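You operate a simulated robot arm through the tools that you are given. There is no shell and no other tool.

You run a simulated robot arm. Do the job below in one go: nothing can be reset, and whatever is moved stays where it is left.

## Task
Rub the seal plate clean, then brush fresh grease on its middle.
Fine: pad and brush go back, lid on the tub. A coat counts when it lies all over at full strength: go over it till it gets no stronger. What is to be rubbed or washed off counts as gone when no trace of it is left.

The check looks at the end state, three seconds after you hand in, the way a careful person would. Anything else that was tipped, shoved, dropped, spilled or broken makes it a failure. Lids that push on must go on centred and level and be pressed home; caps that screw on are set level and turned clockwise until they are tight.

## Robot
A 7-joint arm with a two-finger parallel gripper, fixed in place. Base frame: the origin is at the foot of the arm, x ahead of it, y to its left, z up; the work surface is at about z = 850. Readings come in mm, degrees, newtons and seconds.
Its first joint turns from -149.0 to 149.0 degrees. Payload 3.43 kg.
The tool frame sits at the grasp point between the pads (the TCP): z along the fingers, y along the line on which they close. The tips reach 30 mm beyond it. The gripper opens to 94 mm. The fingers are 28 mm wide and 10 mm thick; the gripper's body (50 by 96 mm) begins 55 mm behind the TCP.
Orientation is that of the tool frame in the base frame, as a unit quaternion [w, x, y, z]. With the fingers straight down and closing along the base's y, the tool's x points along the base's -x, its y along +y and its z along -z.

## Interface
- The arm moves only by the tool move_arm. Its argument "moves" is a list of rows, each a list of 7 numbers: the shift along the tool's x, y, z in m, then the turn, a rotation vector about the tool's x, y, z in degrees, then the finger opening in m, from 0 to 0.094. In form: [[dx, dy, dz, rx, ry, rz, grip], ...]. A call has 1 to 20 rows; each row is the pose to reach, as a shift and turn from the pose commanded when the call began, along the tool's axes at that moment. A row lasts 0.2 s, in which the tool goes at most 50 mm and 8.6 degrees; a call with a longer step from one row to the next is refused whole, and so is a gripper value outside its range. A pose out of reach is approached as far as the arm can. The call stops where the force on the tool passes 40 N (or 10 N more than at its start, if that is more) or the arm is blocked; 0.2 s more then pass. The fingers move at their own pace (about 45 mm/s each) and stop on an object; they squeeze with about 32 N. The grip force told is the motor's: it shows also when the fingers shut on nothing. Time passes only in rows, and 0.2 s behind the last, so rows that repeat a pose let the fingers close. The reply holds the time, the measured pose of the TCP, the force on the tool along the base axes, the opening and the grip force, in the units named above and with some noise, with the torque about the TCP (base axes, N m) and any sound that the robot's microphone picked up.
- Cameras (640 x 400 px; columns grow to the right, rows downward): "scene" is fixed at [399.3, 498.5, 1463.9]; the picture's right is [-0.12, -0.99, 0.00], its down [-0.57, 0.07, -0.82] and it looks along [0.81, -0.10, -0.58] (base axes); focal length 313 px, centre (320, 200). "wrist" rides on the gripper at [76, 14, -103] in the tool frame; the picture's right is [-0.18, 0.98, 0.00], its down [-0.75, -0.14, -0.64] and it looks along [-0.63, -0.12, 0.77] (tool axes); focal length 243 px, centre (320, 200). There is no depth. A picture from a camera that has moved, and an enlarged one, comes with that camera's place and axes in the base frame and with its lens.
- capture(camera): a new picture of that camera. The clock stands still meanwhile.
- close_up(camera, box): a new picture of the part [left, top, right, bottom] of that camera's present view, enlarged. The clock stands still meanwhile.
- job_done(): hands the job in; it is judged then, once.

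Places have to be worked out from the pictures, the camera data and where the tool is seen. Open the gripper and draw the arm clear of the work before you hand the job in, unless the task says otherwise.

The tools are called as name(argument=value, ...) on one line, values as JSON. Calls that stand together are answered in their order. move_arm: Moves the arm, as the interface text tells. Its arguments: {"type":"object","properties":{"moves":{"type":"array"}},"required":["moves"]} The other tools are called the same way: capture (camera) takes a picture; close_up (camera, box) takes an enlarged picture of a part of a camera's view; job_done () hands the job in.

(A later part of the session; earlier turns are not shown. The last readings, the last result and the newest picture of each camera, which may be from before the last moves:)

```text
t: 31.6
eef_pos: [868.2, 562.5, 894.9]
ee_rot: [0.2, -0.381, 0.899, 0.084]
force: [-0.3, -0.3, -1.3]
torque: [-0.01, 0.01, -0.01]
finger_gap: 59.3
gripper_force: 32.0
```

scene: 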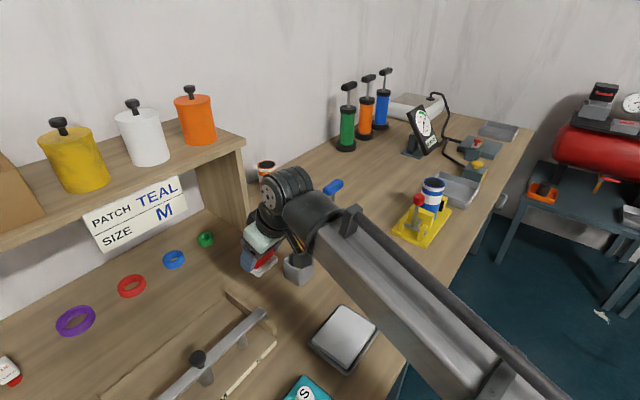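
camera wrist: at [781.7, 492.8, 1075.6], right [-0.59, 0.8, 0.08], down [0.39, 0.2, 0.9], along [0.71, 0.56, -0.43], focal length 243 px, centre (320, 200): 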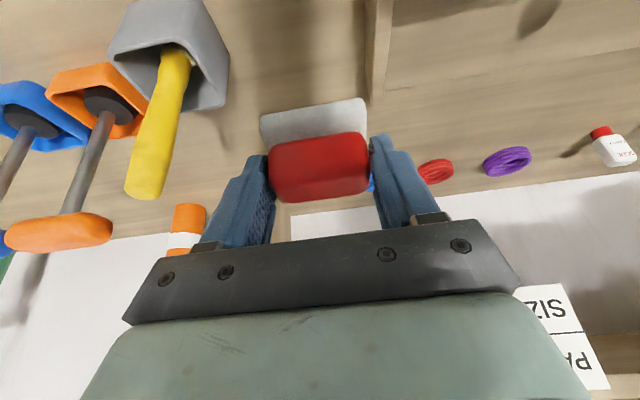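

Still no contact at z 894.9. I go down another 2 mm in small steps.

move_arm(moves=[[0.0004, 0, 0.0009, 0, 0, 0, 0.04], [0.0008, 0, 0.0018, 0, 0, 0, 0.04], [0.0008, 0, 0.0018, 0, 0, 0, 0.04]])

```text
t: 32.4
eef_pos: [868.6, 562.4, 893.9]
ee_rot: [0.202, -0.381, 0.898, 0.085]
force: [-3.4, -0.8, 22.3]
torque: [-0.31, 0.29, -0.01]
finger_gap: 59.6
gripper_force: 31.9
```

The pad stands on the bench (22 N). I open to 66 mm and withdraw along the tool axis.

move_arm(moves=[[-0.0003, 0, -0.0006, 0, 0, 0, 0.064], [-0.0003, 0, -0.0006, 0, 0, 0, 0.066], [-0.0003, 0, -0.0006, 0, 0, 0, 0.066], [-0.001, 0, -0.015, 0, 0, 0, 0.066], [-0.003, 0, -0.04, 0, 0, 0, 0.066], [-0.005, 0, -0.07, 0, 0, 0, 0.066], [-0.005, 0, -0.1, 0, 0, 0, 0.066], [-0.005, 0, -0.1, 0, 0, 0, 0.066]])

capture(camera="wrist")

close_up(camera="scene", box=[220, 240, 340, 340])

```text
t: 34.2
eef_pos: [842.9, 535.0, 985.5]
ee_rot: [0.199, -0.381, 0.899, 0.084]
force: [0.1, -0.7, -0.6]
torque: [0.0, 0.01, 0.0]
finger_gap: 66.2
gripper_force: 0.1
```

```text
taken
camera wrist: at [755.3, 465.0, 1046.7], right [-0.59, 0.8, 0.08], down [0.39, 0.2, 0.9], along [0.71, 0.56, -0.43], focal length 243 px, centre (320, 200)
```

wrist: 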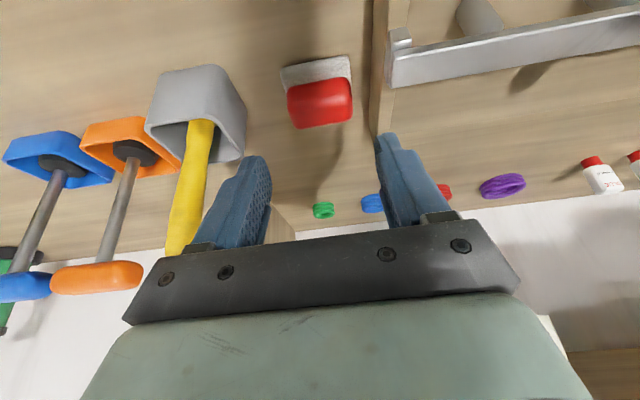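

```text
4.00 times, centred on (280, 290) of scene
camera zoom: at [399.3, 498.5, 1463.9], right [-0.12, -0.99, 0.0], down [-0.57, 0.07, -0.82], along [0.81, -0.1, -0.58], focal length 1253 px, centre (480, -160)
```

zoom: 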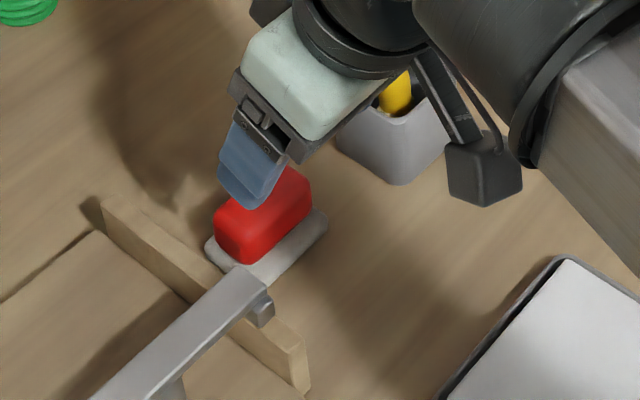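

The pad is back where it was. Next I straighten the tool and look at the plate and tub from above with the wrist camera.

move_arm(moves=[[0.0225, 0.0003, -0.0206, 1.43, 3.38, 6.46, 0.07], [0.0449, 0.0005, -0.0413, 2.86, 6.75, 12.93, 0.08], [0.0674, 0.0008, -0.0619, 4.29, 10.13, 19.39, 0.09], [0.0898, 0.0011, -0.0826, 5.73, 13.5, 25.85, 0.094], [0.1123, 0.0014, -0.1032, 7.16, 16.88, 32.31, 0.094], [0.1347, 0.0016, -0.1239, 8.59, 20.25, 38.78, 0.094], [0.1572, 0.0019, -0.1445, 10.02, 23.63, 45.24, 0.094], [0.1572, 0.0019, -0.1445, 10.02, 23.63, 45.24, 0.094]])

capture(camera="wrist")

close_up(camera="wrist", box=[260, 60, 440, 200])

capture(camera="scene")

```text
t: 36.0
eef_pos: [700.1, 389.3, 1051.5]
ee_rot: [-0.001, 0.001, 1.0, 0.0]
force: [-0.9, 0.6, -0.1]
torque: [0.05, 0.0, 0.0]
finger_gap: 93.8
gripper_force: 0.2
```

```text
taken
camera wrist: at [625.0, 404.7, 1154.3], right [0.19, 0.98, 0.0], down [0.75, -0.14, 0.64], along [0.63, -0.12, -0.77], focal length 243 px, centre (320, 200)
```

wrist: 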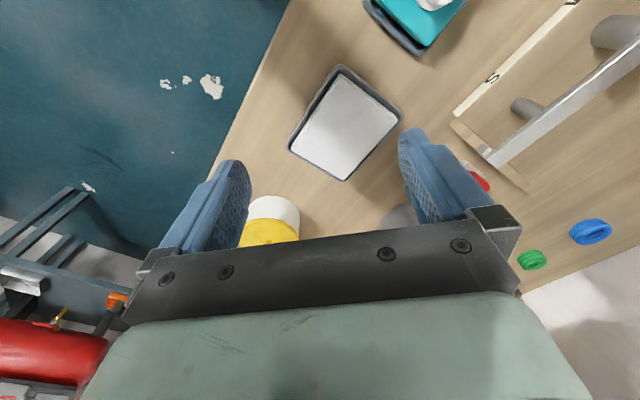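

```text
2.86 times, centred on (350, 130) of wrist
camera zoom: at [625.0, 404.7, 1154.3], right [0.19, 0.98, 0.0], down [0.75, -0.14, 0.64], along [0.63, -0.12, -0.77], focal length 693 px, centre (234, 400)
```

zoom: 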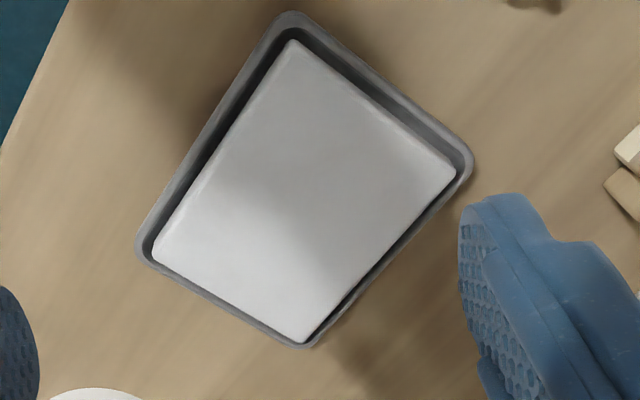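

```text
taken
```

scene: 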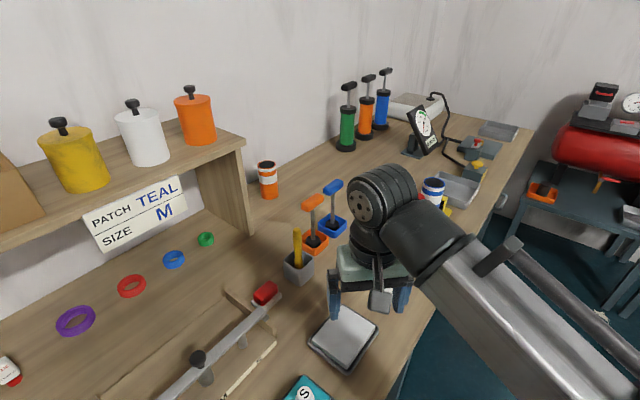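

The plate is clean from this side too; its centre works out to (758,407). Now I move to view the tub and its lid knob.

move_arm(moves=[[-0.0225, -0.03, -0.0075, 0, 0, 0, 0.094], [-0.045, -0.06, -0.015, 0, 0, 0, 0.094], [-0.0675, -0.09, -0.0225, 0, 0, 0, 0.094], [-0.09, -0.12, -0.03, 0, 0, 0, 0.094], [-0.09, -0.12, -0.03, 0, 0, 0, 0.094]])

capture(camera="wrist")

close_up(camera="wrist", box=[240, 60, 440, 220])

close_up(camera="scene", box=[350, 220, 450, 310])

```text
t: 37.2
eef_pos: [791.5, 268.1, 1082.8]
ee_rot: [0.0, -0.001, 1.0, 0.0]
force: [0.3, 0.7, -0.5]
torque: [0.01, -0.01, 0.01]
finger_gap: 93.9
gripper_force: 0.2
```

```text
taken
camera wrist: at [715.4, 282.9, 1185.2], right [0.18, 0.98, 0.0], down [0.75, -0.14, 0.64], along [0.63, -0.12, -0.77], focal length 243 px, centre (320, 200)
```

wrist: 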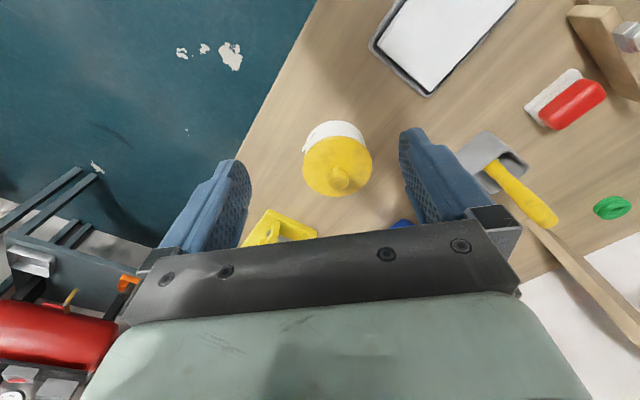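

```text
2.50 times, centred on (340, 140) of wrist
camera zoom: at [715.4, 282.9, 1185.2], right [0.18, 0.98, 0.0], down [0.75, -0.14, 0.64], along [0.63, -0.12, -0.77], focal length 606 px, centre (270, 350)
```

zoom: 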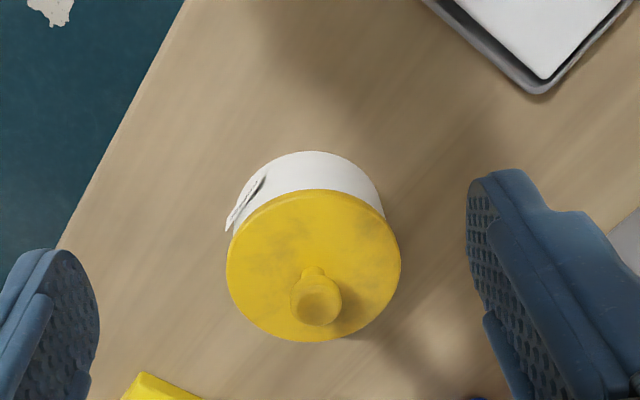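

```text
4.44 times, centred on (400, 265) of scene
camera zoom: at [399.3, 498.5, 1463.9], right [-0.12, -0.99, 0.0], down [-0.57, 0.07, -0.82], along [0.81, -0.1, -0.58], focal length 1392 px, centre (-36, -89)
```

zoom: 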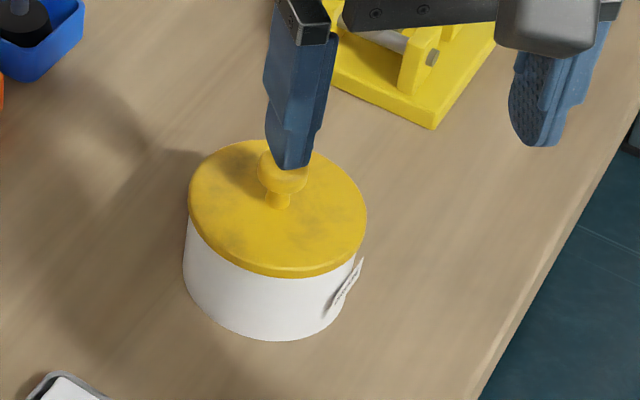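

The lid's top centre triangulates to (883,273,915) with a knob about 24 mm wide centred near z 942. I move above it with the fingers at 50 mm.

move_arm(moves=[[-0.031, 0.002, 0.024, 0, 0, 0, 0.07], [-0.062, 0.004, 0.048, 0, 0, 0, 0.05], [-0.092, 0.0054, 0.0728, 0, 0, 0, 0.05], [-0.092, 0.0054, 0.0928, 0, 0, 0, 0.05], [-0.092, 0.0054, 0.0928, 0, 0, 0, 0.05]])

capture(camera="wrist")

close_up(camera="scene", box=[350, 200, 450, 300])

```text
t: 38.4
eef_pos: [882.5, 275.4, 986.9]
ee_rot: [0.001, 0.0, 1.0, 0.001]
force: [-0.3, -0.4, -0.5]
torque: [0.0, 0.02, 0.02]
finger_gap: 49.9
gripper_force: 0.0
```

```text
taken
camera wrist: at [807.1, 289.6, 1089.5], right [0.18, 0.98, 0.0], down [0.75, -0.14, 0.64], along [0.63, -0.12, -0.77], focal length 243 px, centre (320, 200)
```

wrist: 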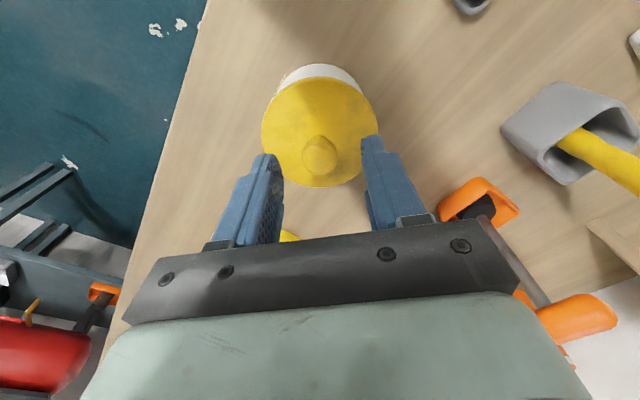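

```text
4.00 times, centred on (400, 250) of scene
camera zoom: at [399.3, 498.5, 1463.9], right [-0.12, -0.99, 0.0], down [-0.57, 0.07, -0.82], along [0.81, -0.1, -0.58], focal length 1253 px, centre (0, 0)
```

zoom: 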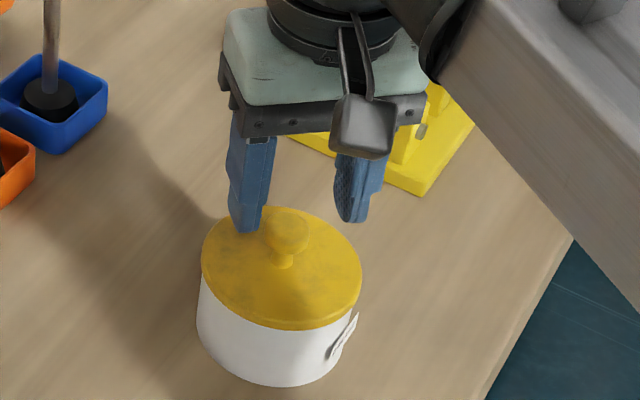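

The knob is centred between the fingers (about (884,275)). I lower to z ≈ 951 and close on the knob.

move_arm(moves=[[-0.0015, -0.0004, 0.012, 0, 0, 0, 0.05], [-0.0015, -0.0004, 0.024, 0, 0, 0, 0.05], [-0.0015, -0.0004, 0.036, 0, 0, 0, 0.05], [-0.0015, -0.0004, 0.036, 0, 0, 0, 0.05]])

capture(camera="wrist")

close_up(camera="scene", box=[350, 200, 450, 300])

```text
t: 39.4
eef_pos: [883.6, 275.4, 951.8]
ee_rot: [0.0, -0.001, 1.0, 0.0]
force: [-0.5, -0.5, -0.4]
torque: [0.05, 0.03, 0.0]
finger_gap: 49.8
gripper_force: 0.0
```

```text
taken
camera wrist: at [808.3, 290.8, 1054.0], right [0.18, 0.98, 0.0], down [0.75, -0.14, 0.64], along [0.63, -0.12, -0.77], focal length 243 px, centre (320, 200)
```

wrist: 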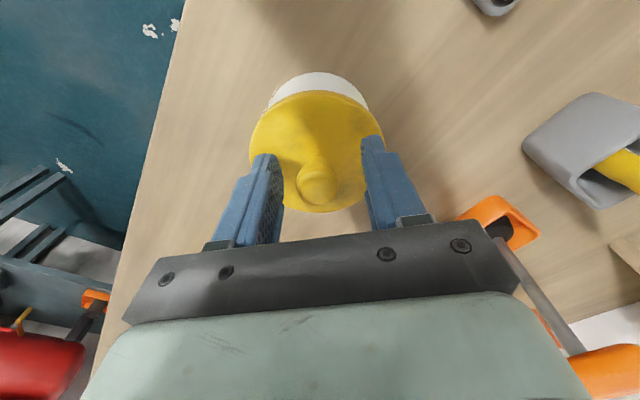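

```text
4.00 times, centred on (400, 250) of scene
camera zoom: at [399.3, 498.5, 1463.9], right [-0.12, -0.99, 0.0], down [-0.57, 0.07, -0.82], along [0.81, -0.1, -0.58], focal length 1253 px, centre (0, 0)
```

zoom: 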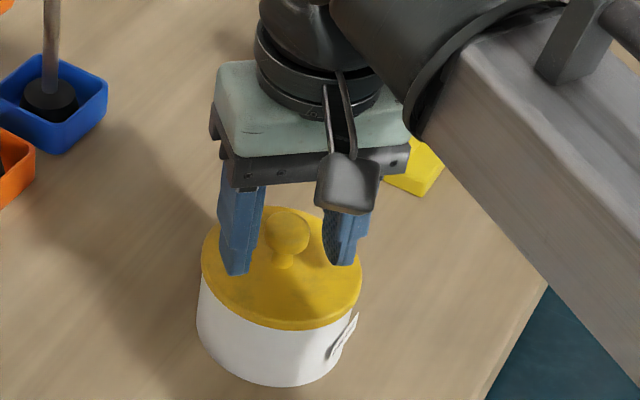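

The fingers straddle the knob with the tips above the lid. I close.

move_arm(moves=[[0, 0, 0, 0, 0, 0, 0.03], [0, 0, 0, 0, 0, 0, 0.015], [0, 0, 0, 0, 0, 0, 0.015], [0, 0, 0, 0, 0, 0, 0.015]])

```text
t: 40.4
eef_pos: [883.5, 276.8, 951.4]
ee_rot: [0.0, 0.0, 1.0, 0.0]
force: [-0.7, -0.1, -0.5]
torque: [-0.03, -0.01, 0.02]
finger_gap: 24.2
gripper_force: 32.0
heard: snap
```

Gripped at 24 mm, but a "snap" was heard. I look closely before lifting.

close_up(camera="scene", box=[350, 200, 450, 300])

close_up(camera="wrist", box=[220, 50, 420, 230])

capture(camera="scene")

```text
4.00 times, centred on (400, 250) of scene
camera zoom: at [399.3, 498.5, 1463.9], right [-0.12, -0.99, 0.0], down [-0.57, 0.07, -0.82], along [0.81, -0.1, -0.58], focal length 1253 px, centre (0, 0)
```

zoom: 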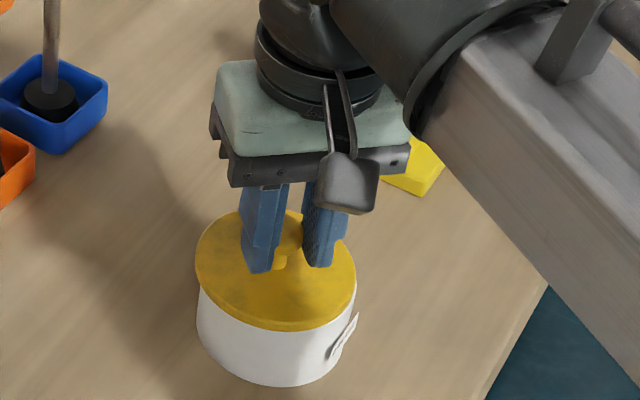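

```text
2.22 times, centred on (320, 140) of wrist
camera zoom: at [808.3, 290.7, 1054.2], right [0.18, 0.98, 0.0], down [0.75, -0.14, 0.64], along [0.63, -0.12, -0.77], focal length 539 px, centre (320, 333)
```

zoom: 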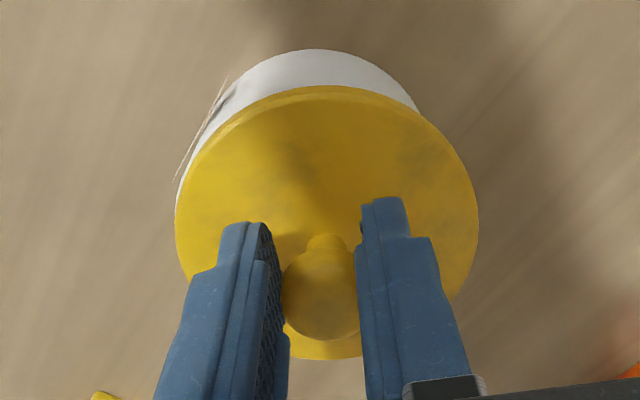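

```text
taken
```

scene: 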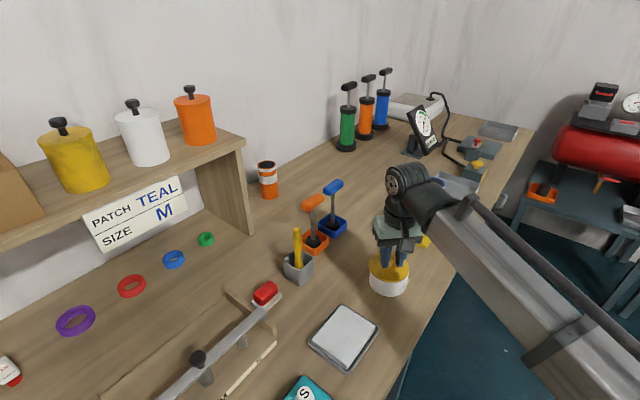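

The white tub hasn't moved. The lid popped loose and slid about 3 mm in +y as the fingers centred it. I lift it straight up.

move_arm(moves=[[0, 0, -0.005, 0, 0, 0, 0.015], [0, 0, -0.015, 0, 0, 0, 0.015], [0, 0, -0.035, 0, 0, 0, 0.015], [0, 0, -0.07, 0, 0, 0, 0.015], [0, 0, -0.07, 0, 0, 0, 0.015]])

close_up(camera="scene", box=[340, 190, 450, 300])

capture(camera="wrist")

```text
t: 41.6
eef_pos: [885.1, 275.6, 1020.4]
ee_rot: [0.0, 0.001, 1.0, 0.0]
force: [-0.6, 1.3, 1.1]
torque: [0.03, 0.01, 0.0]
finger_gap: 24.0
gripper_force: 32.1
```

```text
3.64 times, centred on (395, 245) of scene
camera zoom: at [399.3, 498.5, 1463.9], right [-0.12, -0.99, 0.0], down [-0.57, 0.07, -0.82], along [0.81, -0.1, -0.58], focal length 1139 px, centre (47, 36)
```

zoom: 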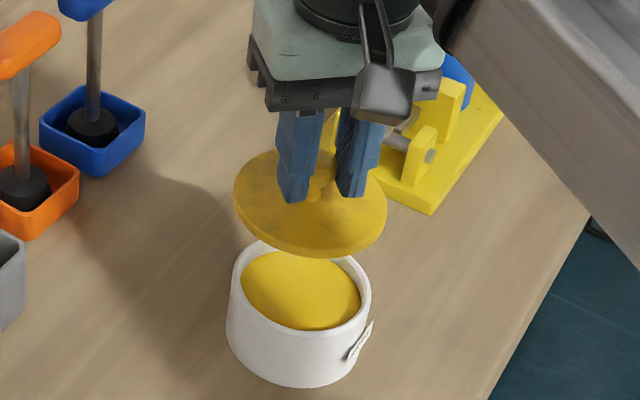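

```text
taken
camera wrist: at [809.9, 291.5, 1123.1], right [0.18, 0.98, 0.0], down [0.75, -0.14, 0.64], along [0.63, -0.12, -0.77], focal length 243 px, centre (320, 200)
```

wrist: 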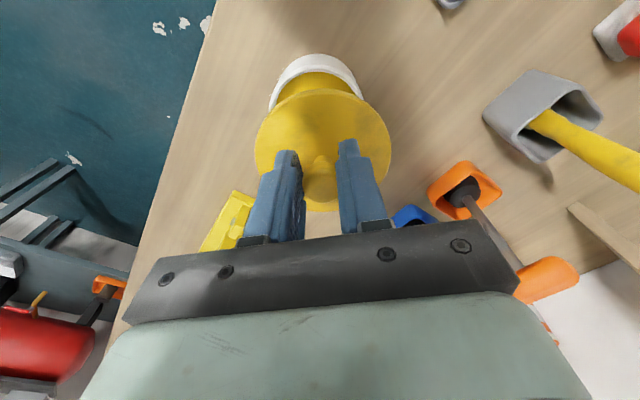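

The tub is open and full of yellow grease; the lid hangs level. I set the lid down on the free bench spot about 102 mm in +y, approaching carefully.

move_arm(moves=[[0, 0.034, 0, 0, 0, 0, 0.015], [0, 0.068, 0, 0, 0, 0, 0.015], [0, 0.102, 0, 0, 0, 0, 0.015], [0, 0.102, 0.04, 0, 0, 0, 0.015], [0, 0.102, 0.08, 0, 0, 0, 0.015], [0, 0.102, 0.105, 0, 0, 0, 0.015], [0, 0.102, 0.105, 0, 0, 0, 0.015]])

capture(camera="scene")

capture(camera="wrist")

```text
t: 43.2
eef_pos: [883.2, 376.4, 913.5]
ee_rot: [0.0, 0.001, 1.0, 0.0]
force: [0.3, -0.2, -1.4]
torque: [-0.02, 0.02, -0.04]
finger_gap: 24.1
gripper_force: 31.6
```

```text
taken
```

scene: 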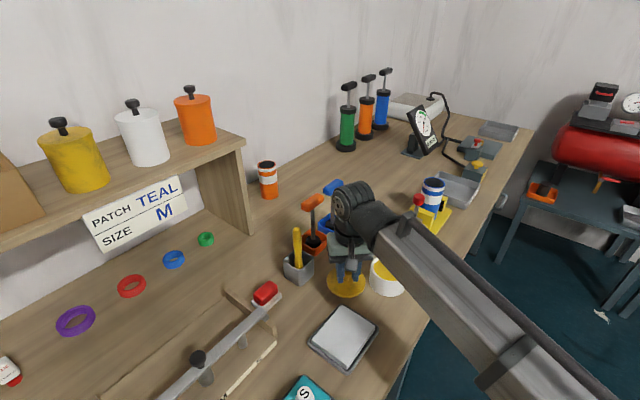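

```text
taken
camera wrist: at [808.2, 392.0, 1017.2], right [0.18, 0.98, 0.0], down [0.75, -0.14, 0.64], along [0.63, -0.12, -0.77], focal length 243 px, centre (320, 200)
```

wrist: 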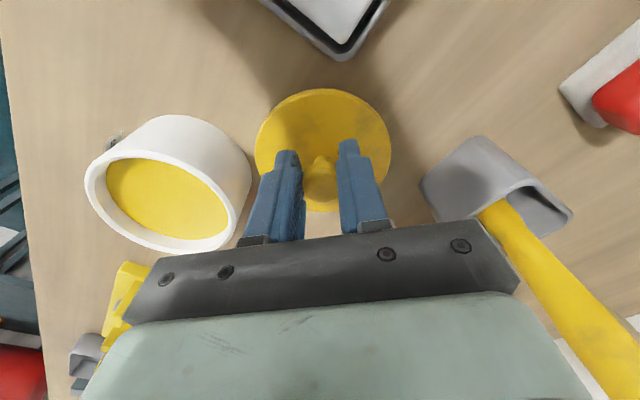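

The spot is clear on all sides. I lower the lid in small steps to contact.

move_arm(moves=[[0, 0, 0.003, 0, 0, 0, 0.015], [0, 0, 0.006, 0, 0, 0, 0.015], [0, 0, 0.009, 0, 0, 0, 0.015], [0, 0, 0.012, 0, 0, 0, 0.015], [0, 0, 0.012, 0, 0, 0, 0.015]])

```text
t: 44.4
eef_pos: [884.1, 377.2, 902.7]
ee_rot: [0.0, 0.0, 1.0, 0.0]
force: [-0.2, -0.4, -0.4]
torque: [0.01, -0.01, -0.01]
finger_gap: 24.0
gripper_force: 32.0
```

No contact yet at 902.7; I continue in 1.5 mm steps.

move_arm(moves=[[0, 0, 0.0015, 0, 0, 0, 0.015], [0, 0, 0.003, 0, 0, 0, 0.015], [0, 0, 0.0045, 0, 0, 0, 0.015], [0, 0, 0.006, 0, 0, 0, 0.015]])

```text
t: 45.4
eef_pos: [884.3, 377.5, 898.9]
ee_rot: [0.0, 0.001, 1.0, 0.001]
force: [-1.0, -1.5, 17.7]
torque: [-0.03, -0.01, -0.05]
finger_gap: 23.9
gripper_force: 32.5
```

The lid rests on the bench (17.7 N at TCP z 898.9). I open and rise.

move_arm(moves=[[0, 0, -0.001, 0, 0, 0, 0.05], [0, 0, -0.001, 0, 0, 0, 0.05], [0, 0, -0.001, 0, 0, 0, 0.05], [0, 0, -0.02, 0, 0, 0, 0.05], [0, 0, -0.06, 0, 0, 0, 0.05], [0, 0, -0.11, 0, 0, 0, 0.05], [0, 0, -0.15, 0, 0, 0, 0.05], [0, 0, -0.15, 0, 0, 0, 0.05]])

capture(camera="wrist")

close_up(camera="scene", box=[270, 200, 430, 310])

```text
t: 47.2
eef_pos: [882.6, 378.2, 1048.1]
ee_rot: [-0.001, 0.001, 1.0, 0.0]
force: [-0.1, -1.0, -0.6]
torque: [0.02, -0.03, -0.02]
finger_gap: 50.2
gripper_force: 0.1
```

```text
taken
camera wrist: at [807.2, 392.3, 1152.0], right [0.18, 0.98, 0.0], down [0.75, -0.14, 0.64], along [0.63, -0.12, -0.77], focal length 243 px, centre (320, 200)
```

wrist: 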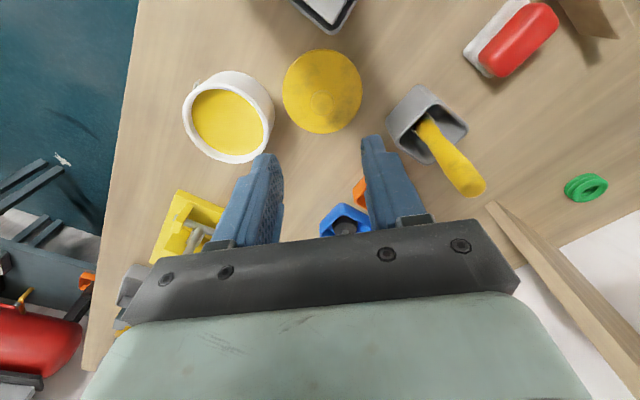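

```text
3.64 times, centred on (350, 255) of scene
camera zoom: at [399.3, 498.5, 1463.9], right [-0.12, -0.99, 0.0], down [-0.57, 0.07, -0.82], along [0.81, -0.1, -0.58], focal length 1139 px, centre (211, 0)
```

zoom: 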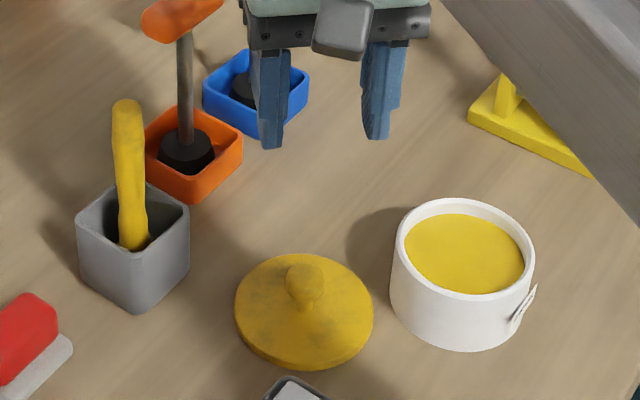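

The lid lies flat. The brush handle triangulates as nearly vertical, from (936,485,887) up to (939,484,1001). I swing to a pre-grasp pose facing it: yaw 27°, tilted outward 28°, 110 mm back along the tool axis.

move_arm(moves=[[-0.0018, 0.0166, -0.0028, -1.32, -5.49, -5.29, 0.05], [-0.0036, 0.0331, -0.0056, -2.64, -10.99, -10.58, 0.05], [-0.0053, 0.0497, -0.0083, -3.96, -16.48, -15.87, 0.05], [-0.0071, 0.0662, -0.0111, -5.28, -21.98, -21.16, 0.05], [-0.0089, 0.0828, -0.0139, -6.6, -27.47, -26.45, 0.05], [-0.0089, 0.0828, -0.0139, -6.6, -27.47, -26.45, 0.05]])

capture(camera="wrist")

close_up(camera="scene", box=[250, 180, 370, 300])

```text
t: 48.6
eef_pos: [891.4, 459.8, 1063.1]
ee_rot: [0.236, -0.227, 0.943, 0.057]
force: [0.0, -0.6, -0.6]
torque: [0.0, 0.03, 0.0]
finger_gap: 49.7
gripper_force: 0.1
```

```text
taken
camera wrist: at [783.0, 421.2, 1118.1], right [-0.3, 0.95, 0.09], down [0.39, 0.04, 0.92], along [0.87, 0.31, -0.38], focal length 243 px, centre (320, 200)
```

wrist: 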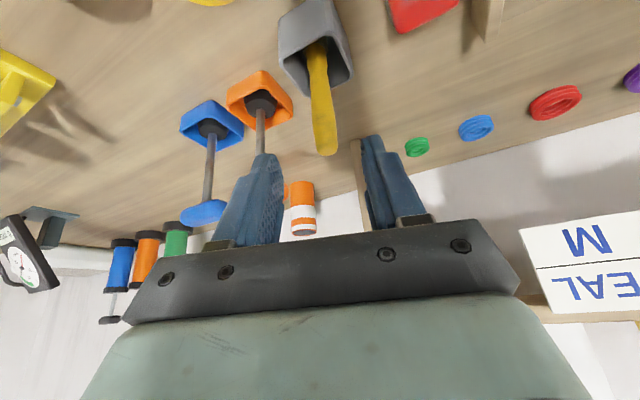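

```text
3.33 times, centred on (310, 240) of scene
camera zoom: at [399.3, 498.5, 1463.9], right [-0.12, -0.99, 0.0], down [-0.57, 0.07, -0.82], along [0.81, -0.1, -0.58], focal length 1044 px, centre (353, 67)
```

zoom: 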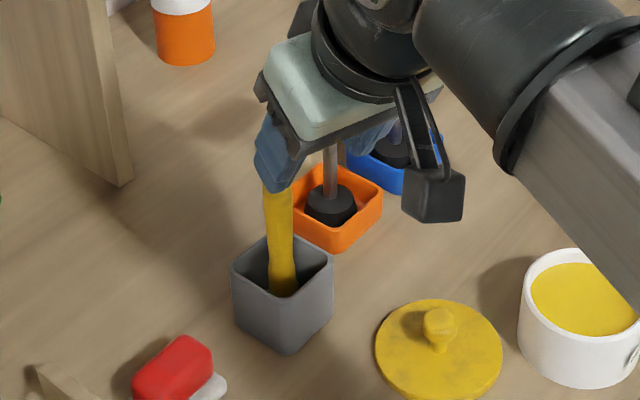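

The handle lies on the tool axis within 2 mm and nothing else is near the fingers' path. I advance along the tool axis to the handle at z ≈ 963.

move_arm(moves=[[-0.0002, 0.0006, 0.025, 0, 0, 0, 0.05], [-0.0005, 0.0012, 0.05, 0, 0, 0, 0.05], [-0.0007, 0.0017, 0.075, 0, 0, 0, 0.05], [-0.0009, 0.0017, 0.095, 0, 0, 0, 0.05], [-0.001, 0.0017, 0.1138, 0, 0, 0, 0.05], [-0.001, 0.0017, 0.1138, 0, 0, 0, 0.05]])

capture(camera="wrist")

close_up(camera="scene", box=[250, 180, 370, 300])

```text
t: 50.0
eef_pos: [942.1, 485.1, 960.3]
ee_rot: [0.235, -0.226, 0.944, 0.056]
force: [0.1, 1.1, -0.5]
torque: [0.0, 0.02, 0.04]
finger_gap: 49.9
gripper_force: 0.1
```

```text
taken
camera wrist: at [832.9, 446.4, 1016.6], right [-0.3, 0.95, 0.09], down [0.39, 0.04, 0.92], along [0.87, 0.31, -0.38], focal length 243 px, centre (320, 200)
```

wrist: 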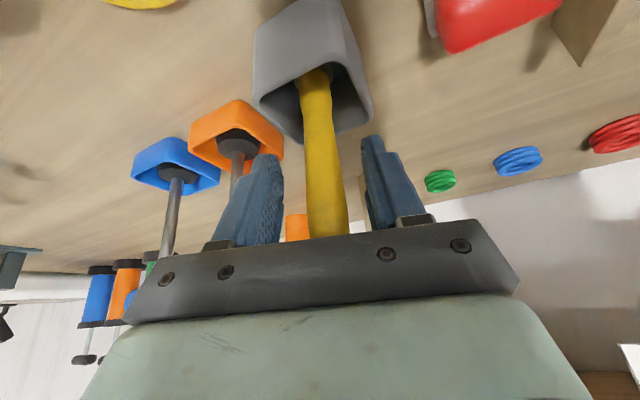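

```text
3.33 times, centred on (310, 240) of scene
camera zoom: at [399.3, 498.5, 1463.9], right [-0.12, -0.99, 0.0], down [-0.57, 0.07, -0.82], along [0.81, -0.1, -0.58], focal length 1044 px, centre (353, 67)
```

zoom: 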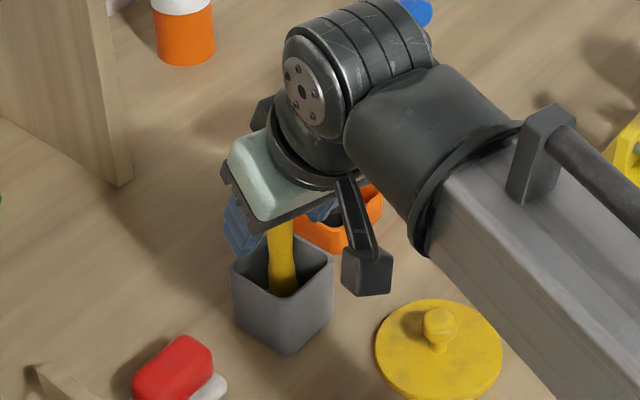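

The handle runs between the fingers at the TCP. I close on it.

move_arm(moves=[[0, 0, 0, 0, 0, 0, 0.03], [0, 0, 0, 0, 0, 0, 0.012], [0, 0, 0, 0, 0, 0, 0.01], [0, 0, 0, 0, 0, 0, 0.01], [0, 0, 0, 0, 0, 0, 0.01]])

capture(camera="wrist")

close_up(camera="scene", box=[250, 180, 370, 300])

```text
t: 51.2
eef_pos: [941.2, 485.7, 961.3]
ee_rot: [0.235, -0.226, 0.944, 0.056]
force: [0.4, -0.6, -0.3]
torque: [0.03, 0.0, 0.04]
finger_gap: 22.7
gripper_force: 32.2
```

```text
taken
camera wrist: at [832.8, 446.5, 1016.7], right [-0.3, 0.95, 0.09], down [0.39, 0.04, 0.92], along [0.87, 0.31, -0.38], focal length 243 px, centre (320, 200)
```

wrist: 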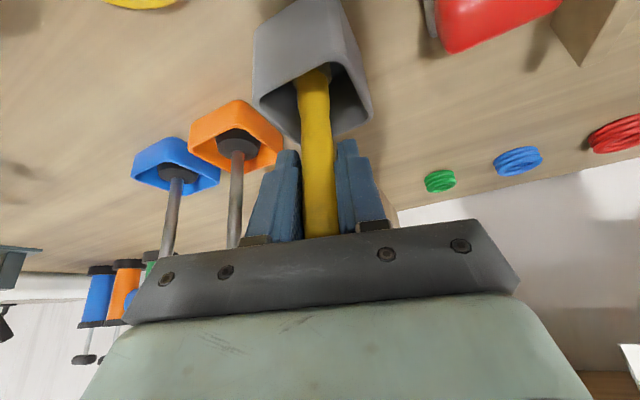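

```text
3.33 times, centred on (310, 240) of scene
camera zoom: at [399.3, 498.5, 1463.9], right [-0.12, -0.99, 0.0], down [-0.57, 0.07, -0.82], along [0.81, -0.1, -0.58], focal length 1044 px, centre (353, 67)
```

zoom: 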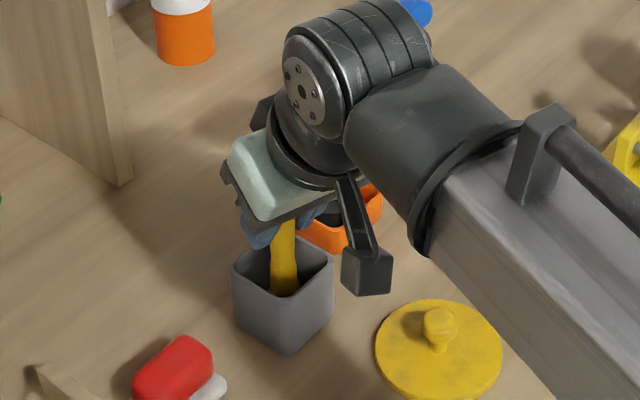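

The brush is held (22.7 mm, 32 N). I lift it straight up 60 mm first and check that the arm still reaches.

move_arm(moves=[[-0.007, 0, -0.0132, 0, 0, 0, 0.01], [-0.0141, 0, -0.0265, 0, 0, 0, 0.01], [-0.0211, 0, -0.0397, 0, 0, 0, 0.01], [-0.0282, 0, -0.053, 0, 0, 0, 0.01], [-0.0282, 0, -0.053, 0, 0, 0, 0.01]])

close_up(camera="scene", box=[250, 180, 370, 300])

```text
t: 52.4
eef_pos: [941.0, 486.8, 1021.2]
ee_rot: [0.235, -0.226, 0.944, 0.056]
force: [0.1, -0.6, -0.9]
torque: [0.01, 0.01, -0.02]
finger_gap: 22.7
gripper_force: 31.8
```

```text
3.33 times, centred on (310, 240) of scene
camera zoom: at [399.3, 498.5, 1463.9], right [-0.12, -0.99, 0.0], down [-0.57, 0.07, -0.82], along [0.81, -0.1, -0.58], focal length 1044 px, centre (353, 67)
```

zoom: 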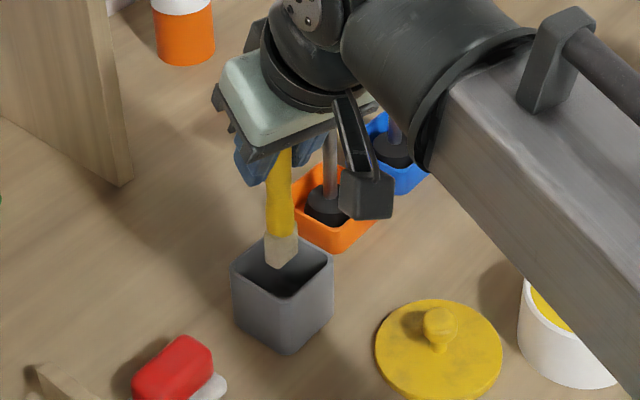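

The brush's pale bristles are coming out of the holder; no contact forces. I lift another 60 mm.

move_arm(moves=[[-0.0094, 0, -0.0177, 0, 0, 0, 0.01], [-0.0188, 0, -0.0353, 0, 0, 0, 0.01], [-0.0282, 0, -0.053, 0, 0, 0, 0.01], [-0.0282, 0, -0.053, 0, 0, 0, 0.01]])

close_up(camera="scene", box=[250, 180, 370, 300])

capture(camera="wrist")

```text
t: 53.4
eef_pos: [939.9, 486.0, 1082.3]
ee_rot: [0.236, -0.226, 0.943, 0.056]
force: [0.8, 0.0, -0.4]
torque: [0.02, 0.0, -0.01]
finger_gap: 22.6
gripper_force: 32.1
```

```text
3.33 times, centred on (310, 240) of scene
camera zoom: at [399.3, 498.5, 1463.9], right [-0.12, -0.99, 0.0], down [-0.57, 0.07, -0.82], along [0.81, -0.1, -0.58], focal length 1044 px, centre (353, 67)
```

zoom: 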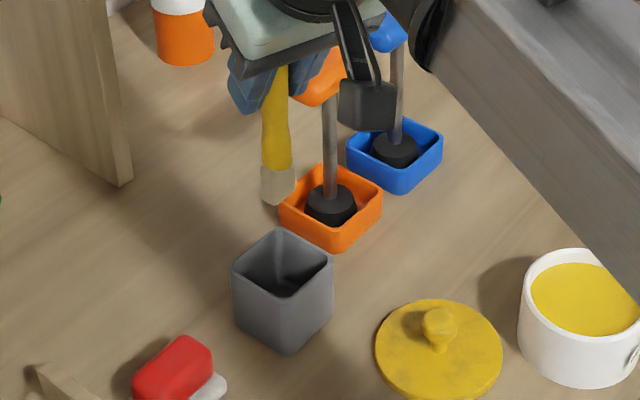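

```text
taken
camera wrist: at [831.5, 447.3, 1138.0], right [-0.3, 0.95, 0.09], down [0.39, 0.04, 0.92], along [0.87, 0.31, -0.38], focal length 243 px, centre (320, 200)
```

wrist: 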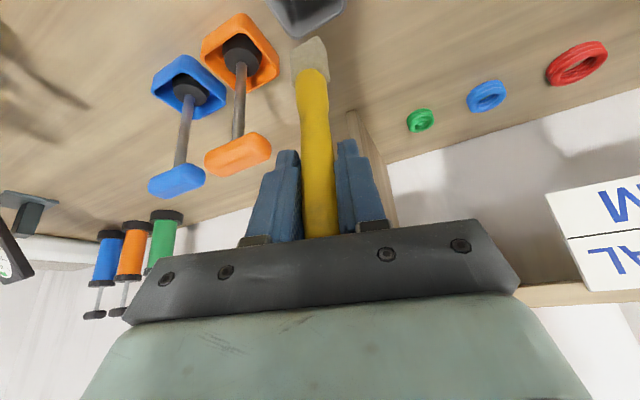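

The brush is out; its bristle tip is about 100 mm below and 11 mm inward (−x) of the TCP. I carry it over the tub, with the tip held about 40 mm above the rim.

move_arm(moves=[[0.0201, -0.0284, -0.0107, 0, 0, 0, 0.01], [0.0402, -0.0568, -0.0214, 0, 0, 0, 0.01], [0.0604, -0.0853, -0.0321, 0, 0, 0, 0.01], [0.0805, -0.1137, -0.0428, 0, 0, 0, 0.01], [0.1006, -0.1421, -0.0535, 0, 0, 0, 0.01], [0.1207, -0.1705, -0.0642, 0, 0, 0, 0.01], [0.1404, -0.1705, -0.0271, 0, 0, 0, 0.01], [0.1404, -0.1705, -0.0271, 0, 0, 0, 0.01]])

close_up(camera="scene", box=[340, 190, 460, 310])

capture(camera="wrist")

```text
t: 55.2
eef_pos: [896.2, 272.1, 1037.0]
ee_rot: [0.235, -0.227, 0.943, 0.057]
force: [0.2, 0.5, 0.2]
torque: [0.02, -0.03, -0.02]
finger_gap: 22.9
gripper_force: 32.6
```

```text
3.33 times, centred on (400, 250) of scene
camera zoom: at [399.3, 498.5, 1463.9], right [-0.12, -0.99, 0.0], down [-0.57, 0.07, -0.82], along [0.81, -0.1, -0.58], focal length 1044 px, centre (53, 33)
```

zoom: 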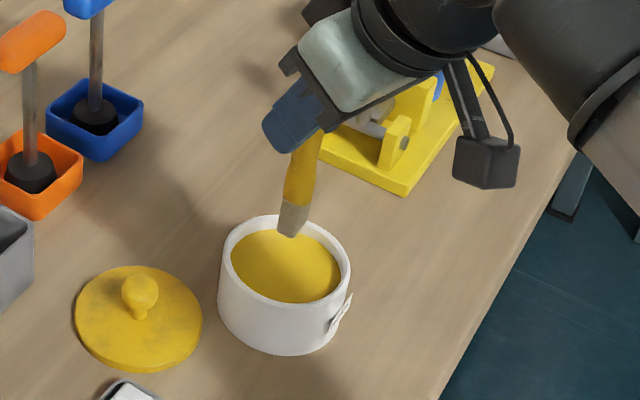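

```text
taken
camera wrist: at [787.6, 232.8, 1092.4], right [-0.3, 0.95, 0.09], down [0.39, 0.04, 0.92], along [0.87, 0.31, -0.38], focal length 243 px, centre (320, 200)
```

wrist: 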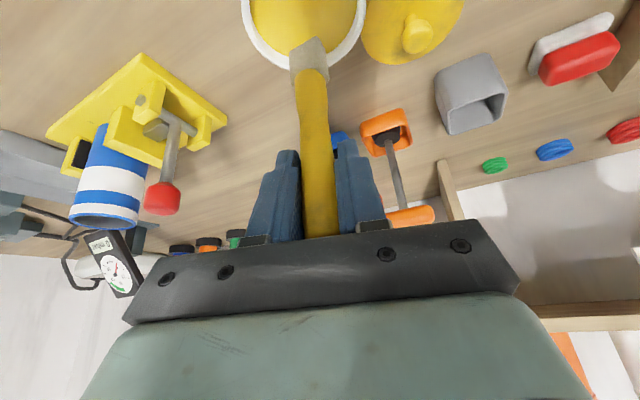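

The bristle tip is centred over the tub (about (882,274)). I lower it by 38 mm toward the grease surface and look.

move_arm(moves=[[0.0061, 0, 0.0115, 0, 0, 0, 0.01], [0.0122, 0, 0.023, 0, 0, 0, 0.01], [0.0178, 0, 0.0336, 0, 0, 0, 0.01], [0.0178, 0, 0.0336, 0, 0, 0, 0.01]])

close_up(camera="scene", box=[350, 220, 440, 310])

capture(camera="wrist")

```text
t: 56.2
eef_pos: [896.3, 272.3, 1001.7]
ee_rot: [0.236, -0.226, 0.944, 0.056]
force: [0.0, -0.4, -0.5]
torque: [0.01, 0.0, 0.02]
finger_gap: 22.9
gripper_force: 31.5
```

```text
4.44 times, centred on (395, 265) of scene
camera zoom: at [399.3, 498.5, 1463.9], right [-0.12, -0.99, 0.0], down [-0.57, 0.07, -0.82], along [0.81, -0.1, -0.58], focal length 1392 px, centre (-13, -89)
```

zoom: 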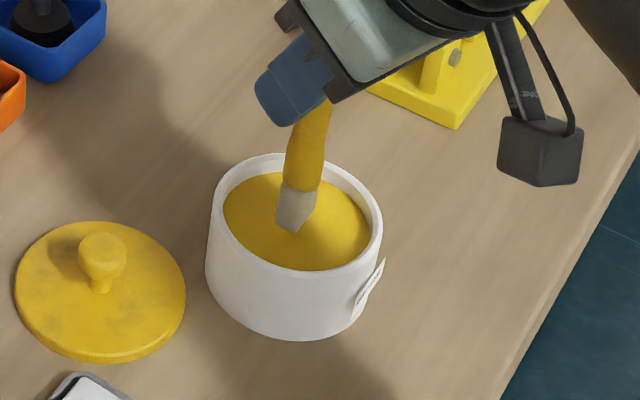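

```text
taken
camera wrist: at [787.2, 233.8, 1056.1], right [-0.3, 0.95, 0.09], down [0.39, 0.04, 0.92], along [0.87, 0.31, -0.38], focal length 243 px, centre (320, 200)
```

wrist: 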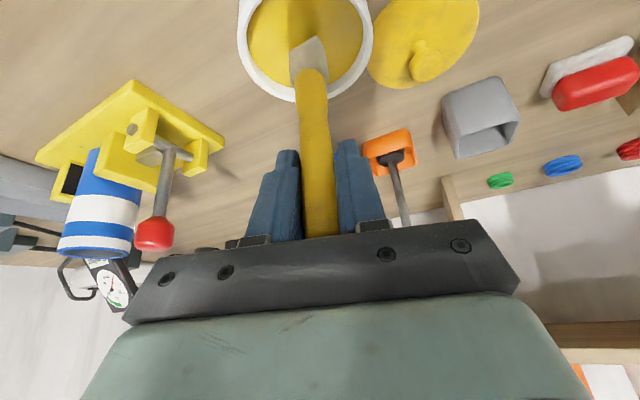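

The bristles are just above the grease. I lower another 12 mm.

move_arm(moves=[[0.0014, 0, 0.0026, 0, 0, 0, 0.01], [0.0028, 0, 0.0053, 0, 0, 0, 0.01], [0.0042, 0, 0.0079, 0, 0, 0, 0.01], [0.0056, 0, 0.0106, 0, 0, 0, 0.01]])

close_up(camera="scene", box=[350, 220, 440, 310])

```text
t: 57.2
eef_pos: [895.1, 272.6, 991.5]
ee_rot: [0.236, -0.227, 0.943, 0.058]
force: [1.0, 0.2, 26.4]
torque: [0.08, -0.12, -0.06]
finger_gap: 22.7
gripper_force: 31.8
```

```text
4.44 times, centred on (395, 265) of scene
camera zoom: at [399.3, 498.5, 1463.9], right [-0.12, -0.99, 0.0], down [-0.57, 0.07, -0.82], along [0.81, -0.1, -0.58], focal length 1392 px, centre (-13, -89)
```

zoom: 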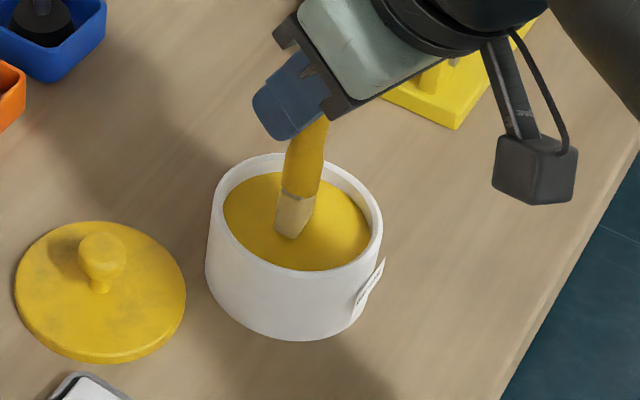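

The brush rests on the firm grease (26 N) and its bristles have turned yellowish. I ease the pressure slightly and dwell, with a small dab to load it fully.

move_arm(moves=[[-0.0005, 0, -0.0009, 0, 0, 0, 0.01], [-0.0005, 0.004, -0.0009, 0, 0, 0, 0.01], [-0.0005, 0.006, -0.0009, 0, 0, 0, 0.01], [-0.0005, 0, -0.0009, 0, 0, 0, 0.01], [-0.0005, -0.006, -0.0009, 0, 0, 0, 0.01], [-0.0005, 0, -0.0009, 0, 0, 0, 0.01]])

close_up(camera="scene", box=[350, 220, 440, 310])

close_up(camera="wrist", box=[220, 0, 400, 120])

```text
t: 58.6
eef_pos: [895.1, 271.8, 990.9]
ee_rot: [0.234, -0.227, 0.944, 0.056]
force: [-0.5, 0.5, -0.1]
torque: [0.0, 0.01, -0.02]
finger_gap: 22.6
gripper_force: 32.8
```

```text
4.44 times, centred on (395, 265) of scene
camera zoom: at [399.3, 498.5, 1463.9], right [-0.12, -0.99, 0.0], down [-0.57, 0.07, -0.82], along [0.81, -0.1, -0.58], focal length 1392 px, centre (-13, -89)
```

zoom: 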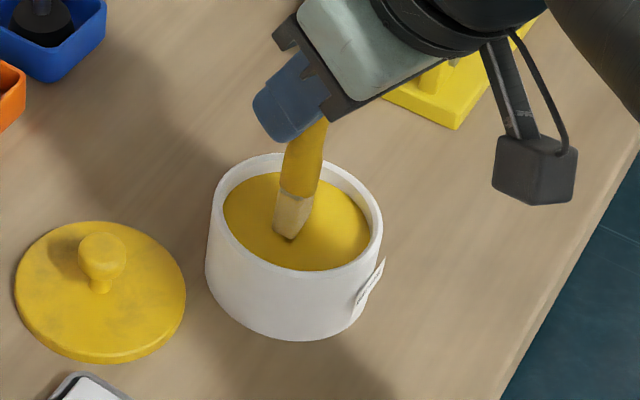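

```text
3.33 times, centred on (310, 60) of wrist
camera zoom: at [787.2, 233.7, 1045.4], right [-0.3, 0.95, 0.09], down [0.39, 0.04, 0.92], along [0.87, 0.31, -0.38], focal length 809 px, centre (353, 667)
```

zoom: 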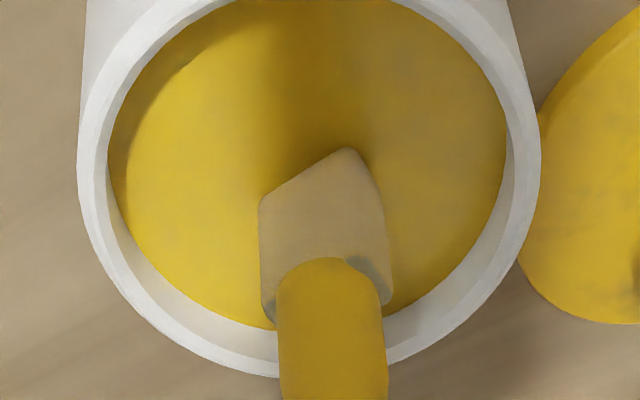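

Contact has eased to zero. I press down 1.5 mm once more, then lift out and look at the bristles.

move_arm(moves=[[0.0005, 0, 0.0009, 0, 0, 0, 0.01], [0.0008, 0, 0.0015, 0, 0, 0, 0.01], [0.0008, 0, 0.0015, 0, 0, 0, 0.01], [0.0008, 0, 0.0015, 0, 0, 0, 0.01]])

move_arm(moves=[[-0.007, 0, -0.0132, 0, 0, 0, 0.01], [-0.0141, 0, -0.0265, 0, 0, 0, 0.01], [-0.0235, 0, -0.0441, 0, 0, 0, 0.01], [-0.0235, 0, -0.0441, 0, 0, 0, 0.01]])

close_up(camera="scene", box=[350, 210, 440, 300])

close_up(camera="wrist", box=[220, 0, 400, 120])

```text
t: 59.6
eef_pos: [895.9, 273.3, 989.0]
ee_rot: [0.236, -0.226, 0.944, 0.056]
force: [0.0, 0.6, 8.8]
torque: [0.04, -0.06, 0.03]
finger_gap: 23.0
gripper_force: 31.5
```

```text
t: 60.6
eef_pos: [895.3, 272.7, 1038.6]
ee_rot: [0.235, -0.226, 0.944, 0.057]
force: [0.5, -0.8, -1.2]
torque: [-0.03, 0.0, 0.0]
finger_gap: 22.7
gripper_force: 32.3
```

```text
4.44 times, centred on (395, 255) of scene
camera zoom: at [399.3, 498.5, 1463.9], right [-0.12, -0.99, 0.0], down [-0.57, 0.07, -0.82], along [0.81, -0.1, -0.58], focal length 1392 px, centre (-13, -44)
```

zoom: 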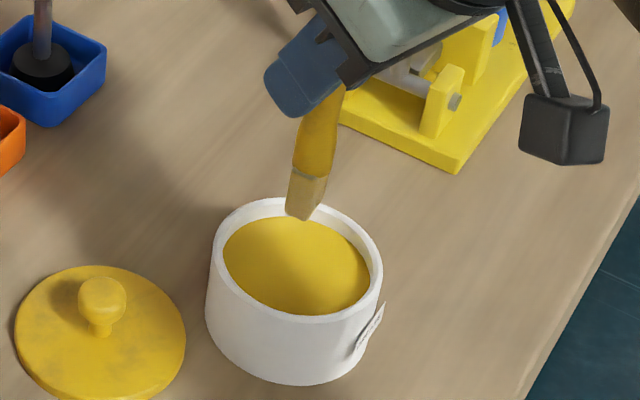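

```text
3.33 times, centred on (310, 60) of wrist
camera zoom: at [786.0, 233.6, 1093.1], right [-0.3, 0.95, 0.09], down [0.39, 0.04, 0.92], along [0.87, 0.31, -0.38], focal length 809 px, centre (353, 667)
```

zoom: 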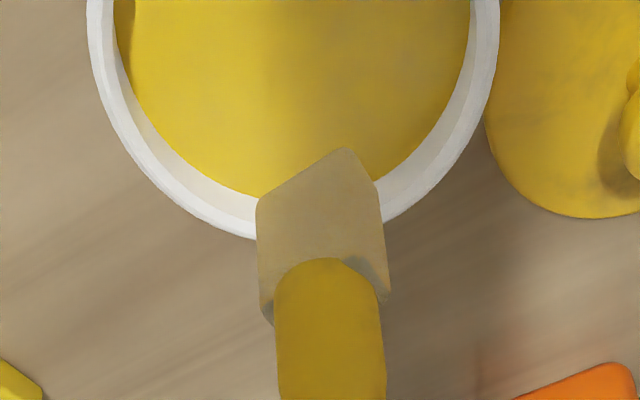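

The bristles carry a yellow film. I carry the brush to above the plate's centre (758,407), straightening its small lean by 4° on the way, and stop with the tip about 25 mm above.

move_arm(moves=[[0.0103, 0.0351, -0.0055, 0, -0.8, 0, 0.01], [0.0206, 0.0702, -0.011, 0, -1.6, 0, 0.01], [0.0309, 0.1053, -0.0164, 0, -2.4, 0, 0.01], [0.0412, 0.1404, -0.0219, 0, -3.2, 0, 0.01], [0.0515, 0.1755, -0.0274, 0, -4, 0, 0.01], [0.0616, 0.1755, -0.0084, 0, -4, 0, 0.01], [0.0717, 0.1755, 0.0106, 0, -4, 0, 0.01], [0.0717, 0.1755, 0.0106, 0, -4, 0, 0.01]])

close_up(camera="scene", box=[280, 260, 410, 390])

capture(camera="wrist")

```text
t: 62.4
eef_pos: [764.5, 402.7, 994.0]
ee_rot: [0.268, -0.225, 0.934, 0.065]
force: [0.3, -0.6, -0.8]
torque: [0.05, 0.03, 0.0]
finger_gap: 22.9
gripper_force: 31.8
```

```text
3.08 times, centred on (345, 325) of scene
camera zoom: at [399.3, 498.5, 1463.9], right [-0.12, -0.99, 0.0], down [-0.57, 0.07, -0.82], along [0.81, -0.1, -0.58], focal length 964 px, centre (243, -185)
```

zoom: 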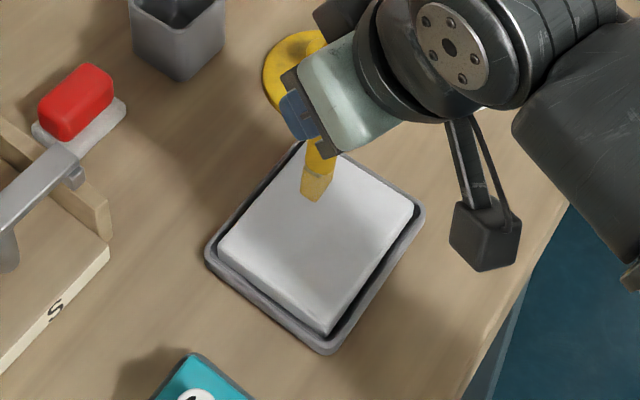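

```text
taken
camera wrist: at [652.4, 362.2, 1042.2], right [-0.31, 0.95, 0.1], down [0.33, 0.01, 0.94], along [0.89, 0.32, -0.32], focal length 243 px, centre (320, 200)
```

wrist: 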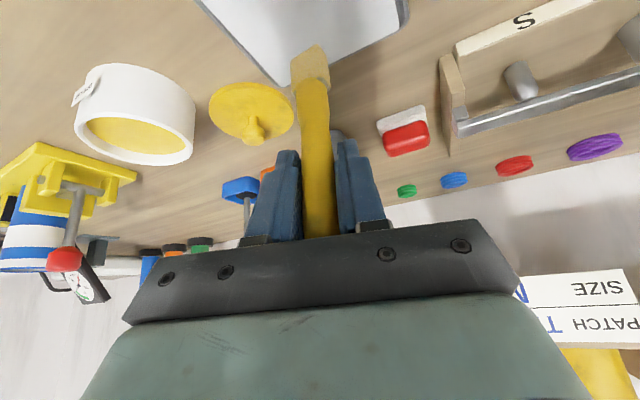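

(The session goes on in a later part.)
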